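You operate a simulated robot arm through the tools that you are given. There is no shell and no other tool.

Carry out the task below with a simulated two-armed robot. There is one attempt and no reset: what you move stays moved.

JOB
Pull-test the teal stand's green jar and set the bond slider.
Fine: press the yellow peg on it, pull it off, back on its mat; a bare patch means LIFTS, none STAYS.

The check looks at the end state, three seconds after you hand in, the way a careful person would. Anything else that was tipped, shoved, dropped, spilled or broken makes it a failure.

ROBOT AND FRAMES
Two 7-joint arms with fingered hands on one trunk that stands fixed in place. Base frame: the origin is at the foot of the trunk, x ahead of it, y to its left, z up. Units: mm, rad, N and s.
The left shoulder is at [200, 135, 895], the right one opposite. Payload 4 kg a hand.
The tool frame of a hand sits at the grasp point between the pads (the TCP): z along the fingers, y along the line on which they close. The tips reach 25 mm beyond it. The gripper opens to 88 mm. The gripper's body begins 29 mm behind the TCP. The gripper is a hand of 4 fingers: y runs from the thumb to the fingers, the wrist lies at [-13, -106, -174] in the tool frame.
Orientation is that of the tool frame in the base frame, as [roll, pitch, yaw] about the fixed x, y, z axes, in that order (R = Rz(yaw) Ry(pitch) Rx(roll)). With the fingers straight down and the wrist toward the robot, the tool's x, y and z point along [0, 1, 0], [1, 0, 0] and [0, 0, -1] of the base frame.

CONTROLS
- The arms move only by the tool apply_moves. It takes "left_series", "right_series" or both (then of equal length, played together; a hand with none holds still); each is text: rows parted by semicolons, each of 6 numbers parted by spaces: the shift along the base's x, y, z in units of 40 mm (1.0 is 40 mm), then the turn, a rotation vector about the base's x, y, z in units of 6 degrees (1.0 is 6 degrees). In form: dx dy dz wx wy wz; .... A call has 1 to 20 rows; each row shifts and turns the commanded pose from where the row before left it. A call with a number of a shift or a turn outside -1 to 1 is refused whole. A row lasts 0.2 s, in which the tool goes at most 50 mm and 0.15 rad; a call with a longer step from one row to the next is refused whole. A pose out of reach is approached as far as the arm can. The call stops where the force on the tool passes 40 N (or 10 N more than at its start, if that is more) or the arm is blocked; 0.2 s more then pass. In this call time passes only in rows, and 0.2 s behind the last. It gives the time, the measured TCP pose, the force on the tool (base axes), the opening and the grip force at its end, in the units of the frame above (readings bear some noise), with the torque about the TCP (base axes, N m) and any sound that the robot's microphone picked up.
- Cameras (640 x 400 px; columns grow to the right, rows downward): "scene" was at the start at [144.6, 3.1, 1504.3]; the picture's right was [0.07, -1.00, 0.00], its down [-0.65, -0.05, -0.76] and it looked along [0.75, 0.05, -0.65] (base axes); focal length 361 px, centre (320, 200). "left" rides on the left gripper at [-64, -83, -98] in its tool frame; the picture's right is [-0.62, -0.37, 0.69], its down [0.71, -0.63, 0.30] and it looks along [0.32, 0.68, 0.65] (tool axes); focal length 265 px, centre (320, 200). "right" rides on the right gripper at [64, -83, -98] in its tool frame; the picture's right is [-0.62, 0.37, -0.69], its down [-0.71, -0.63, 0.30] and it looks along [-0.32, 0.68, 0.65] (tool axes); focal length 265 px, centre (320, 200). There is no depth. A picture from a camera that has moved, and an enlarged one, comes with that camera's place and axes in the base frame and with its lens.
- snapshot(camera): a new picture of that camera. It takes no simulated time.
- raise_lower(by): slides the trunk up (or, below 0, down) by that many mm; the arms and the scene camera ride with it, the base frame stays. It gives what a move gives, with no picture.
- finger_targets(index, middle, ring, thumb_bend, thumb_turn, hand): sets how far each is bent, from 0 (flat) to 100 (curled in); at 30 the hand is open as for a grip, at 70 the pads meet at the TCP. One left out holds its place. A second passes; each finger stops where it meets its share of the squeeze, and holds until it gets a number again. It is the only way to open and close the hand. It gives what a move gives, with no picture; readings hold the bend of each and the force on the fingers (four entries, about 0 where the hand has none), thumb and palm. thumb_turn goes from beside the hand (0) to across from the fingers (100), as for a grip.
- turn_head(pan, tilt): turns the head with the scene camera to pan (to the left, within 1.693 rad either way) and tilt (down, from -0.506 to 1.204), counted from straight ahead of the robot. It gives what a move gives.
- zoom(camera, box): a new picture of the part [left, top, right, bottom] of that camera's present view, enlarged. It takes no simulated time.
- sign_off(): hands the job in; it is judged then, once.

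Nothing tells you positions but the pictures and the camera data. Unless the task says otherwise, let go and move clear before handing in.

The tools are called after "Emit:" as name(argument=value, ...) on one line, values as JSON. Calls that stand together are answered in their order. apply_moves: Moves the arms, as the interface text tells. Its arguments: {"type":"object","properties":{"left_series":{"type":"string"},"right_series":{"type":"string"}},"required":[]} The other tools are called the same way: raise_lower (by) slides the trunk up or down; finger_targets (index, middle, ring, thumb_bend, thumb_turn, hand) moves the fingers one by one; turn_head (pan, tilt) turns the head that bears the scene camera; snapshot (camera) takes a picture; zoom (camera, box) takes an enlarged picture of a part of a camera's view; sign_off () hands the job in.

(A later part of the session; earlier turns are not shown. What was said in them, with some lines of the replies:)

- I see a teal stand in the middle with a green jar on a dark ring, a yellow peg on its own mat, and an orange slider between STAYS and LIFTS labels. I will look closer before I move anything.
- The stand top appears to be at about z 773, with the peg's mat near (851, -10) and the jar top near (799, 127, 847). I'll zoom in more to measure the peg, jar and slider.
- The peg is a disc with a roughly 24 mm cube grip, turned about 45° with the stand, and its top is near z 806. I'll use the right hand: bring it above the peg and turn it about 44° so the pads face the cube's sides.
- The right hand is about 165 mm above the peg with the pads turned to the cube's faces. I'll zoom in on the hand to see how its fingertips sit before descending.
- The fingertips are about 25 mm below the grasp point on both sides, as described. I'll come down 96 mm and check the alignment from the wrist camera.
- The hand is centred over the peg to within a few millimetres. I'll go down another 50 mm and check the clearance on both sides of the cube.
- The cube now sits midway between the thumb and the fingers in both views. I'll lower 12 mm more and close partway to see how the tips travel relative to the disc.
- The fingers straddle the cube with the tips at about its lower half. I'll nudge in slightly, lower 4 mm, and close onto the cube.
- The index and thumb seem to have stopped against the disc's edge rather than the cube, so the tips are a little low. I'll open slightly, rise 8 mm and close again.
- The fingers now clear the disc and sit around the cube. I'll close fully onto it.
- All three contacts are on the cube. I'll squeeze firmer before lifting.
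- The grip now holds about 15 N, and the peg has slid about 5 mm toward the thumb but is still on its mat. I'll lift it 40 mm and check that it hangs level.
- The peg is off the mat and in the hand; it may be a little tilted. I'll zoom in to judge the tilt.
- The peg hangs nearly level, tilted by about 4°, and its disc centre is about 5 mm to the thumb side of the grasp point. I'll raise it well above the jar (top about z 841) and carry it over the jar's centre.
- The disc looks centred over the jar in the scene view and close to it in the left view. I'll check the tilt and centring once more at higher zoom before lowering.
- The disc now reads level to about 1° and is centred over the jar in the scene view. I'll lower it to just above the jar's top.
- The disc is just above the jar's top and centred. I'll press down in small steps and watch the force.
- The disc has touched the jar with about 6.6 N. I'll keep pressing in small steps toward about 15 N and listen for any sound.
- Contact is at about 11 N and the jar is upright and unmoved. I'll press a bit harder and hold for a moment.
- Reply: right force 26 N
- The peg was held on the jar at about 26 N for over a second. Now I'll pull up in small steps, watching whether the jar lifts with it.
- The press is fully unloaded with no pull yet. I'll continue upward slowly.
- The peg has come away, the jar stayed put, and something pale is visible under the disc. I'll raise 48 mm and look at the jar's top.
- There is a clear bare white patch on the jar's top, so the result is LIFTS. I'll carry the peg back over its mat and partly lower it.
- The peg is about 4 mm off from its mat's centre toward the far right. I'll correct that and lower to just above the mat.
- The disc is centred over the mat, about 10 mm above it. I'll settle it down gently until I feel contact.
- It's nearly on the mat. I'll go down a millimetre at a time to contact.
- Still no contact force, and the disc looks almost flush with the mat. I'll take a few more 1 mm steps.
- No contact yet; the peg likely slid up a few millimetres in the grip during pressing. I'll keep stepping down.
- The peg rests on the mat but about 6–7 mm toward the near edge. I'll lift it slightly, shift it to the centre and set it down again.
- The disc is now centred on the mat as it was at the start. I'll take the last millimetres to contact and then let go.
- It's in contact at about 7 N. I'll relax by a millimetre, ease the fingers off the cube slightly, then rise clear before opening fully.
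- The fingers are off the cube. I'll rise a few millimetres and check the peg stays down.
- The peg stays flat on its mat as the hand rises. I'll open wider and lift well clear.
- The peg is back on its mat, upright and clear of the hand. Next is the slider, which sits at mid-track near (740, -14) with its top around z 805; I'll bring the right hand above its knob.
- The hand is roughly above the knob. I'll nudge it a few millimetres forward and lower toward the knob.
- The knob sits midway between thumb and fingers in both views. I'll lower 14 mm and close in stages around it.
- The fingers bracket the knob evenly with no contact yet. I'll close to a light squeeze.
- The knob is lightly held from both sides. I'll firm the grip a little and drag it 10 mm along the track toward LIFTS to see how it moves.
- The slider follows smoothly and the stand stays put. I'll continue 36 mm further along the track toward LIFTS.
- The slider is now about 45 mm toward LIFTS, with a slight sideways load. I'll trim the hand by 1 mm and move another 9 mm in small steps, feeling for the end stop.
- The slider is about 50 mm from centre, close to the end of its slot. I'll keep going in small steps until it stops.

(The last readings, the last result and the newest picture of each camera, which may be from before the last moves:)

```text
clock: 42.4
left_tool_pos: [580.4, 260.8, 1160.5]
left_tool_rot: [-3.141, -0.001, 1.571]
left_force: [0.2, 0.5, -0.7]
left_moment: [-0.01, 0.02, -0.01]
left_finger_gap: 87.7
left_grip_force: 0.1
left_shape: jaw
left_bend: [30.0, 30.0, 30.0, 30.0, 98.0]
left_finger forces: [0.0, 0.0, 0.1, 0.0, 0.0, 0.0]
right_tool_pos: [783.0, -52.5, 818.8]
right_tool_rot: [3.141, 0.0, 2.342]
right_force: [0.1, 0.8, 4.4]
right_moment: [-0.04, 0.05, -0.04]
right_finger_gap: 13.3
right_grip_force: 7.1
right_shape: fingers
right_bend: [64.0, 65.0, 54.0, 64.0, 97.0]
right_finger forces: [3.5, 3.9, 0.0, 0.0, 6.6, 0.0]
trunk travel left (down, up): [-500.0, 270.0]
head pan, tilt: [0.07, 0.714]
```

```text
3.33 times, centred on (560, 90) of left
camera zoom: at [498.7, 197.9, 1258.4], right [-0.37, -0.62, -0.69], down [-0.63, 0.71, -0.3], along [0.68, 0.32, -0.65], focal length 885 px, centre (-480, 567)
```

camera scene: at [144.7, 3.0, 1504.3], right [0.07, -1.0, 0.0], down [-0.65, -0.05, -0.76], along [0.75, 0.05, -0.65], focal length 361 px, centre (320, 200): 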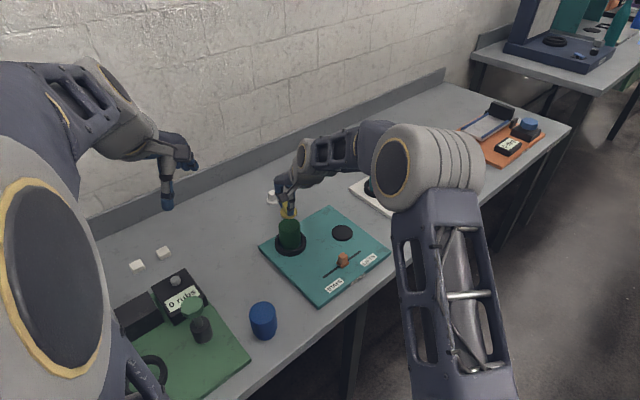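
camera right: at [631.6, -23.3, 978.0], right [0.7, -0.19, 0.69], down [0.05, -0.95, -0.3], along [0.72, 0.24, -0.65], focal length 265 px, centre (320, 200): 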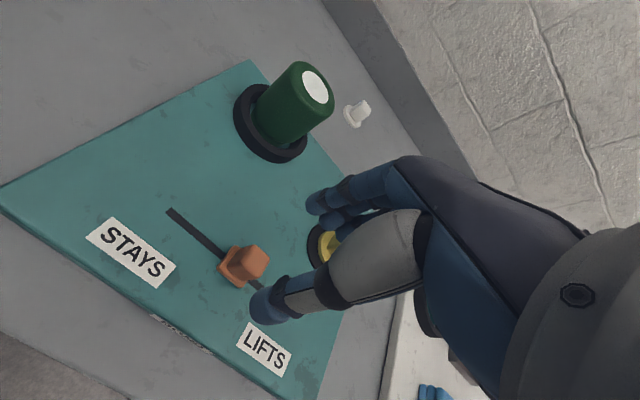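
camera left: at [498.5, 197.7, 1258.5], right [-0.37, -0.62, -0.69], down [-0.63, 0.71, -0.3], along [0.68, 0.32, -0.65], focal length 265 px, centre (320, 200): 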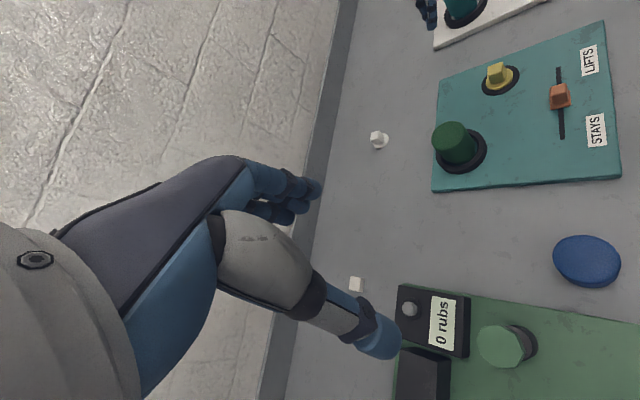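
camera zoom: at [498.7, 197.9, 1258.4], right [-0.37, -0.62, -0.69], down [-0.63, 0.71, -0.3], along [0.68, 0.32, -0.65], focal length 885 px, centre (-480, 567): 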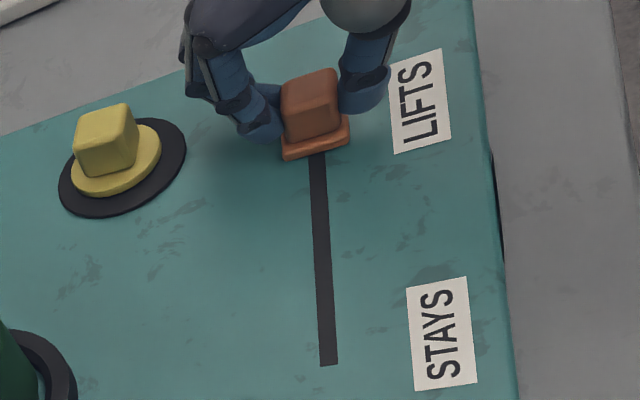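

It is still moving freely. I'll do two more small steps.

Emit:
apply_moves(right_series="0.0525 -0.0533 0 0 0 0; 0.0525 -0.0533 0 0 0 0")

Emit:
zoom(camera="scene", box=[310, 210, 390, 290])

Emit:
zoom(camera="left", box=[500, 30, 620, 150])

```text
clock: 43.0
left_tool_pos: [580.7, 261.2, 1161.1]
left_tool_rot: [3.14, 0.001, 1.571]
left_force: [0.3, 0.4, -0.3]
left_moment: [0.04, 0.0, -0.01]
left_finger_gap: 87.6
left_grip_force: 0.0
left_shape: jaw
left_bend: [30.0, 30.0, 30.0, 30.0, 98.0]
left_finger forces: [0.0, 0.0, 0.0, 0.1, 0.0, 0.1]
right_tool_pos: [787.3, -56.2, 817.3]
right_tool_rot: [-3.14, 0.0, 2.341]
right_force: [-4.0, 2.3, 1.9]
right_moment: [0.08, 0.12, 0.02]
right_finger_gap: 13.4
right_grip_force: 5.2
right_shape: fingers
right_bend: [64.0, 69.0, 54.0, 64.0, 96.0]
right_finger forces: [4.3, 0.7, 0.0, 0.0, 5.4, 0.0]
trunk travel left (down, up): [-500.0, 270.0]
head pan, tilt: [0.07, 0.714]
```

```text
5.00 times, centred on (350, 250) of scene
camera zoom: at [144.4, 3.3, 1504.3], right [0.07, -1.0, 0.0], down [-0.65, -0.05, -0.76], along [0.75, 0.05, -0.65], focal length 1805 px, centre (170, -50)
```

zoom: 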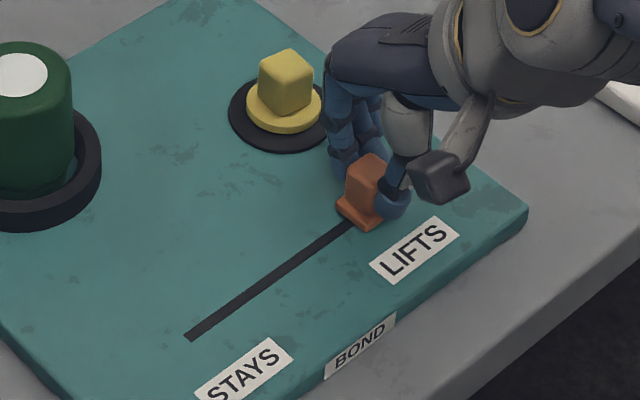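

```text
3.33 times, centred on (560, 90) of left
camera zoom: at [498.6, 198.0, 1258.4], right [-0.37, -0.62, -0.69], down [-0.63, 0.71, -0.3], along [0.68, 0.32, -0.65], focal length 885 px, centre (-480, 567)
```

zoom: 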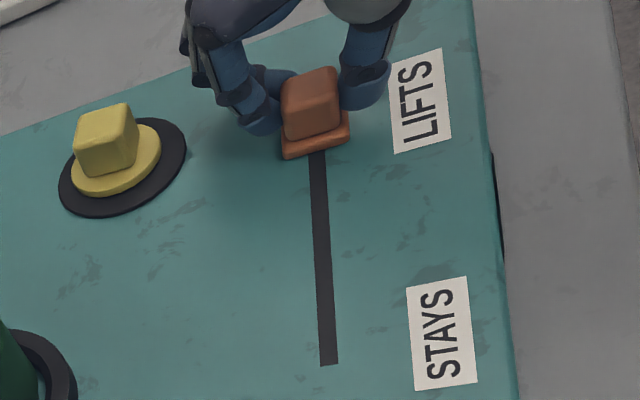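

The slider has reached its stop at the LIFTS end: it stopped moving and the force rose. I'll release it.

Emit:
finger_targets(hand="right", index=54, middle=54, ring=52, thumb_bend=54)

Emit:
zoom(camera="scene", box=[310, 210, 390, 290])

Emit:
zoom(camera="left", box=[500, 30, 620, 150])

Emit:
zoom(camera="right", box=[140, 140, 400, 360])

```text
clock: 44.0
left_tool_pos: [580.9, 261.5, 1161.0]
left_tool_rot: [-3.141, 0.0, 1.57]
left_force: [-0.1, -0.7, 0.3]
left_moment: [-0.01, -0.02, 0.01]
left_finger_gap: 87.7
left_grip_force: 0.1
left_shape: jaw
left_bend: [30.0, 30.0, 30.0, 30.0, 98.0]
left_finger forces: [0.1, 0.0, 0.0, 0.0, 0.0, 0.1]
right_tool_pos: [788.2, -57.4, 818.0]
right_tool_rot: [3.14, 0.0, 2.341]
right_force: [0.4, 0.5, -0.3]
right_moment: [0.01, 0.0, 0.0]
right_finger_gap: 32.0
right_grip_force: 0.1
right_shape: fingers
right_bend: [54.0, 54.0, 52.0, 54.0, 97.0]
right_finger forces: [0.1, 0.0, 0.1, 0.0, 0.0, 0.1]
trunk travel left (down, up): [-500.0, 270.0]
head pan, tilt: [0.07, 0.714]
```

```text
5.00 times, centred on (350, 250) of scene
camera zoom: at [144.7, 3.1, 1504.3], right [0.07, -1.0, 0.0], down [-0.65, -0.05, -0.76], along [0.75, 0.05, -0.65], focal length 1805 px, centre (170, -50)
```

zoom: 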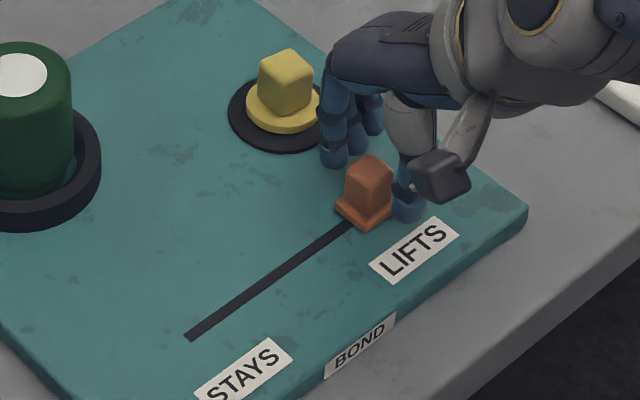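

```text
3.33 times, centred on (560, 90) of left
camera zoom: at [498.8, 197.8, 1258.4], right [-0.37, -0.62, -0.69], down [-0.63, 0.71, -0.3], along [0.68, 0.32, -0.65], focal length 885 px, centre (-480, 567)
```

zoom: 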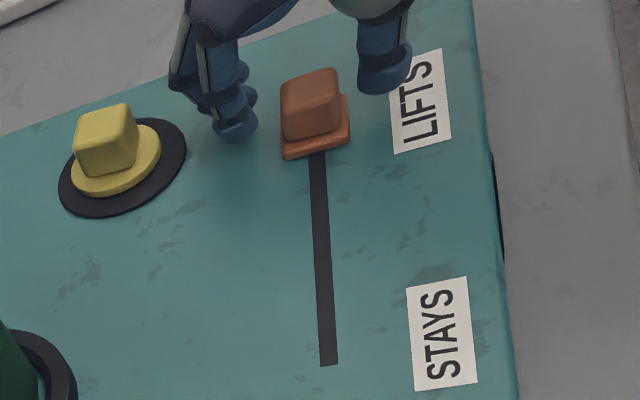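

```text
1.82 times, centred on (270, 250) of right
camera zoom: at [683.2, -67.9, 915.5], right [0.7, -0.19, 0.69], down [0.05, -0.95, -0.3], along [0.72, 0.24, -0.65], focal length 483 px, centre (411, 109)
```

zoom: 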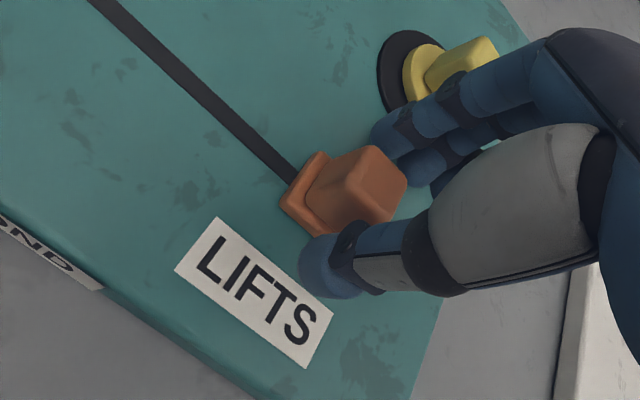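

The fingers are clear of the knob and of the peg. I'll lift straight up and then back away toward the start position.

Emit:
apply_moves(right_series="0 0 0.3 0 0 0; 0 0 0.7 0 0 0; 0 0 0.9 0 0 0; 0 0 0.9 0 0 0; 0 0 0.9 0 0 0; -0.7 -0.1 0.5 0 0 -0.7; -0.8 -0.2 0.5 0 0 -0.9; -0.8 -0.2 0.5 0 0 -0.9; -0.8 -0.3 0.5 0 0 -0.9; -0.8 -0.3 0.3 0 0 -0.9; -0.8 -0.3 0.3 0 0 -0.9; -0.8 -0.3 0.2 0 0 -0.9")

Emit:
snapshot(camera="scene")

Emit:
zoom(camera="scene", box=[250, 190, 400, 310])

Emit:
zoom(camera="left", box=[420, 10, 640, 200])

```text
clock: 46.6
left_tool_pos: [581.7, 260.6, 1160.4]
left_tool_rot: [3.14, 0.001, 1.571]
left_force: [0.2, 0.4, 0.1]
left_moment: [-0.02, 0.01, -0.01]
left_finger_gap: 87.8
left_grip_force: 0.1
left_shape: jaw
left_bend: [30.0, 30.0, 30.0, 30.0, 98.0]
left_finger forces: [0.0, 0.1, 0.0, 0.1, 0.0, 0.0]
right_tool_pos: [565.0, -125.8, 1077.6]
right_tool_rot: [-3.141, 0.001, 1.702]
right_force: [-1.1, -0.2, 0.3]
right_moment: [0.01, -0.01, 0.0]
right_finger_gap: 32.3
right_grip_force: 0.1
right_shape: fingers
right_bend: [54.0, 54.0, 52.0, 54.0, 97.0]
right_finger forces: [0.1, 0.0, 0.0, 0.0, 0.0, 0.0]
trunk travel left (down, up): [-500.0, 270.0]
head pan, tilt: [0.07, 0.714]
```

```text
taken
camera scene: at [145.0, 3.0, 1504.2], right [0.07, -1.0, 0.0], down [-0.65, -0.05, -0.76], along [0.75, 0.05, -0.65], focal length 361 px, centre (320, 200)
```

scene: 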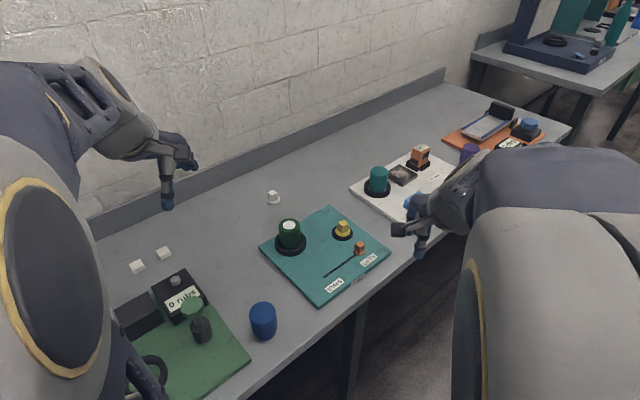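

```text
3.33 times, centred on (325, 250) of scene
camera zoom: at [145.0, 3.0, 1504.2], right [0.07, -1.0, 0.0], down [-0.65, -0.05, -0.76], along [0.75, 0.05, -0.65], focal length 1203 px, centre (303, 33)
```

zoom: 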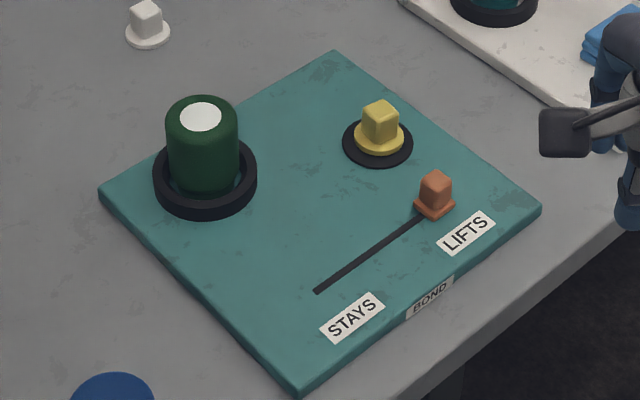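

```text
2.11 times, centred on (530, 105) of left
camera zoom: at [499.1, 197.7, 1258.3], right [-0.37, -0.62, -0.69], down [-0.63, 0.71, -0.3], along [0.68, 0.32, -0.65], focal length 559 px, centre (-122, 400)
```

zoom: 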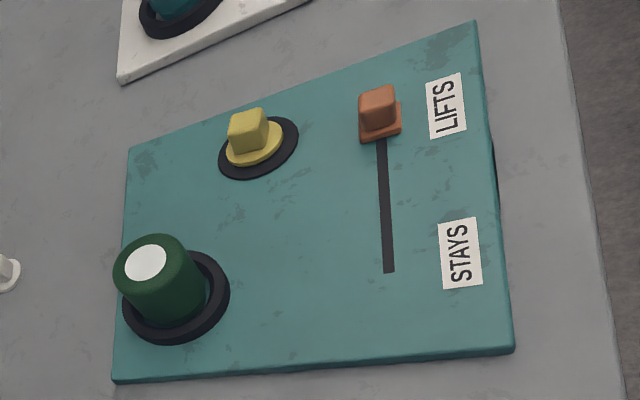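

The final state looks right: the jar is in its ring with a bare patch on top, and the yellow peg is upright on its mat. The slider is at the LIFTS end, the stand and everything around it haven't moved, and both hands are clear and empty. Handing in.

Emit:
sign_off()

```text
The job is handed in.
```

The pull test left a clear bare white patch on top of the teal stand's green jar, so I set the bond slider to **LIFTS**.

- **Press and pull:** I pressed the yellow peg on the jar's top at about 26 N for over a second and pulled it straight off. The jar stayed in its ring.
- **Peg:** It is back on its mat, upright and a few millimetres off centre.
- **Slider:** It is against the stop at the LIFTS end of its track.
- **Surroundings:** In the last pictures the stand, the jar and the objects around them had not moved, and both hands were empty and clear. I have handed the job in.
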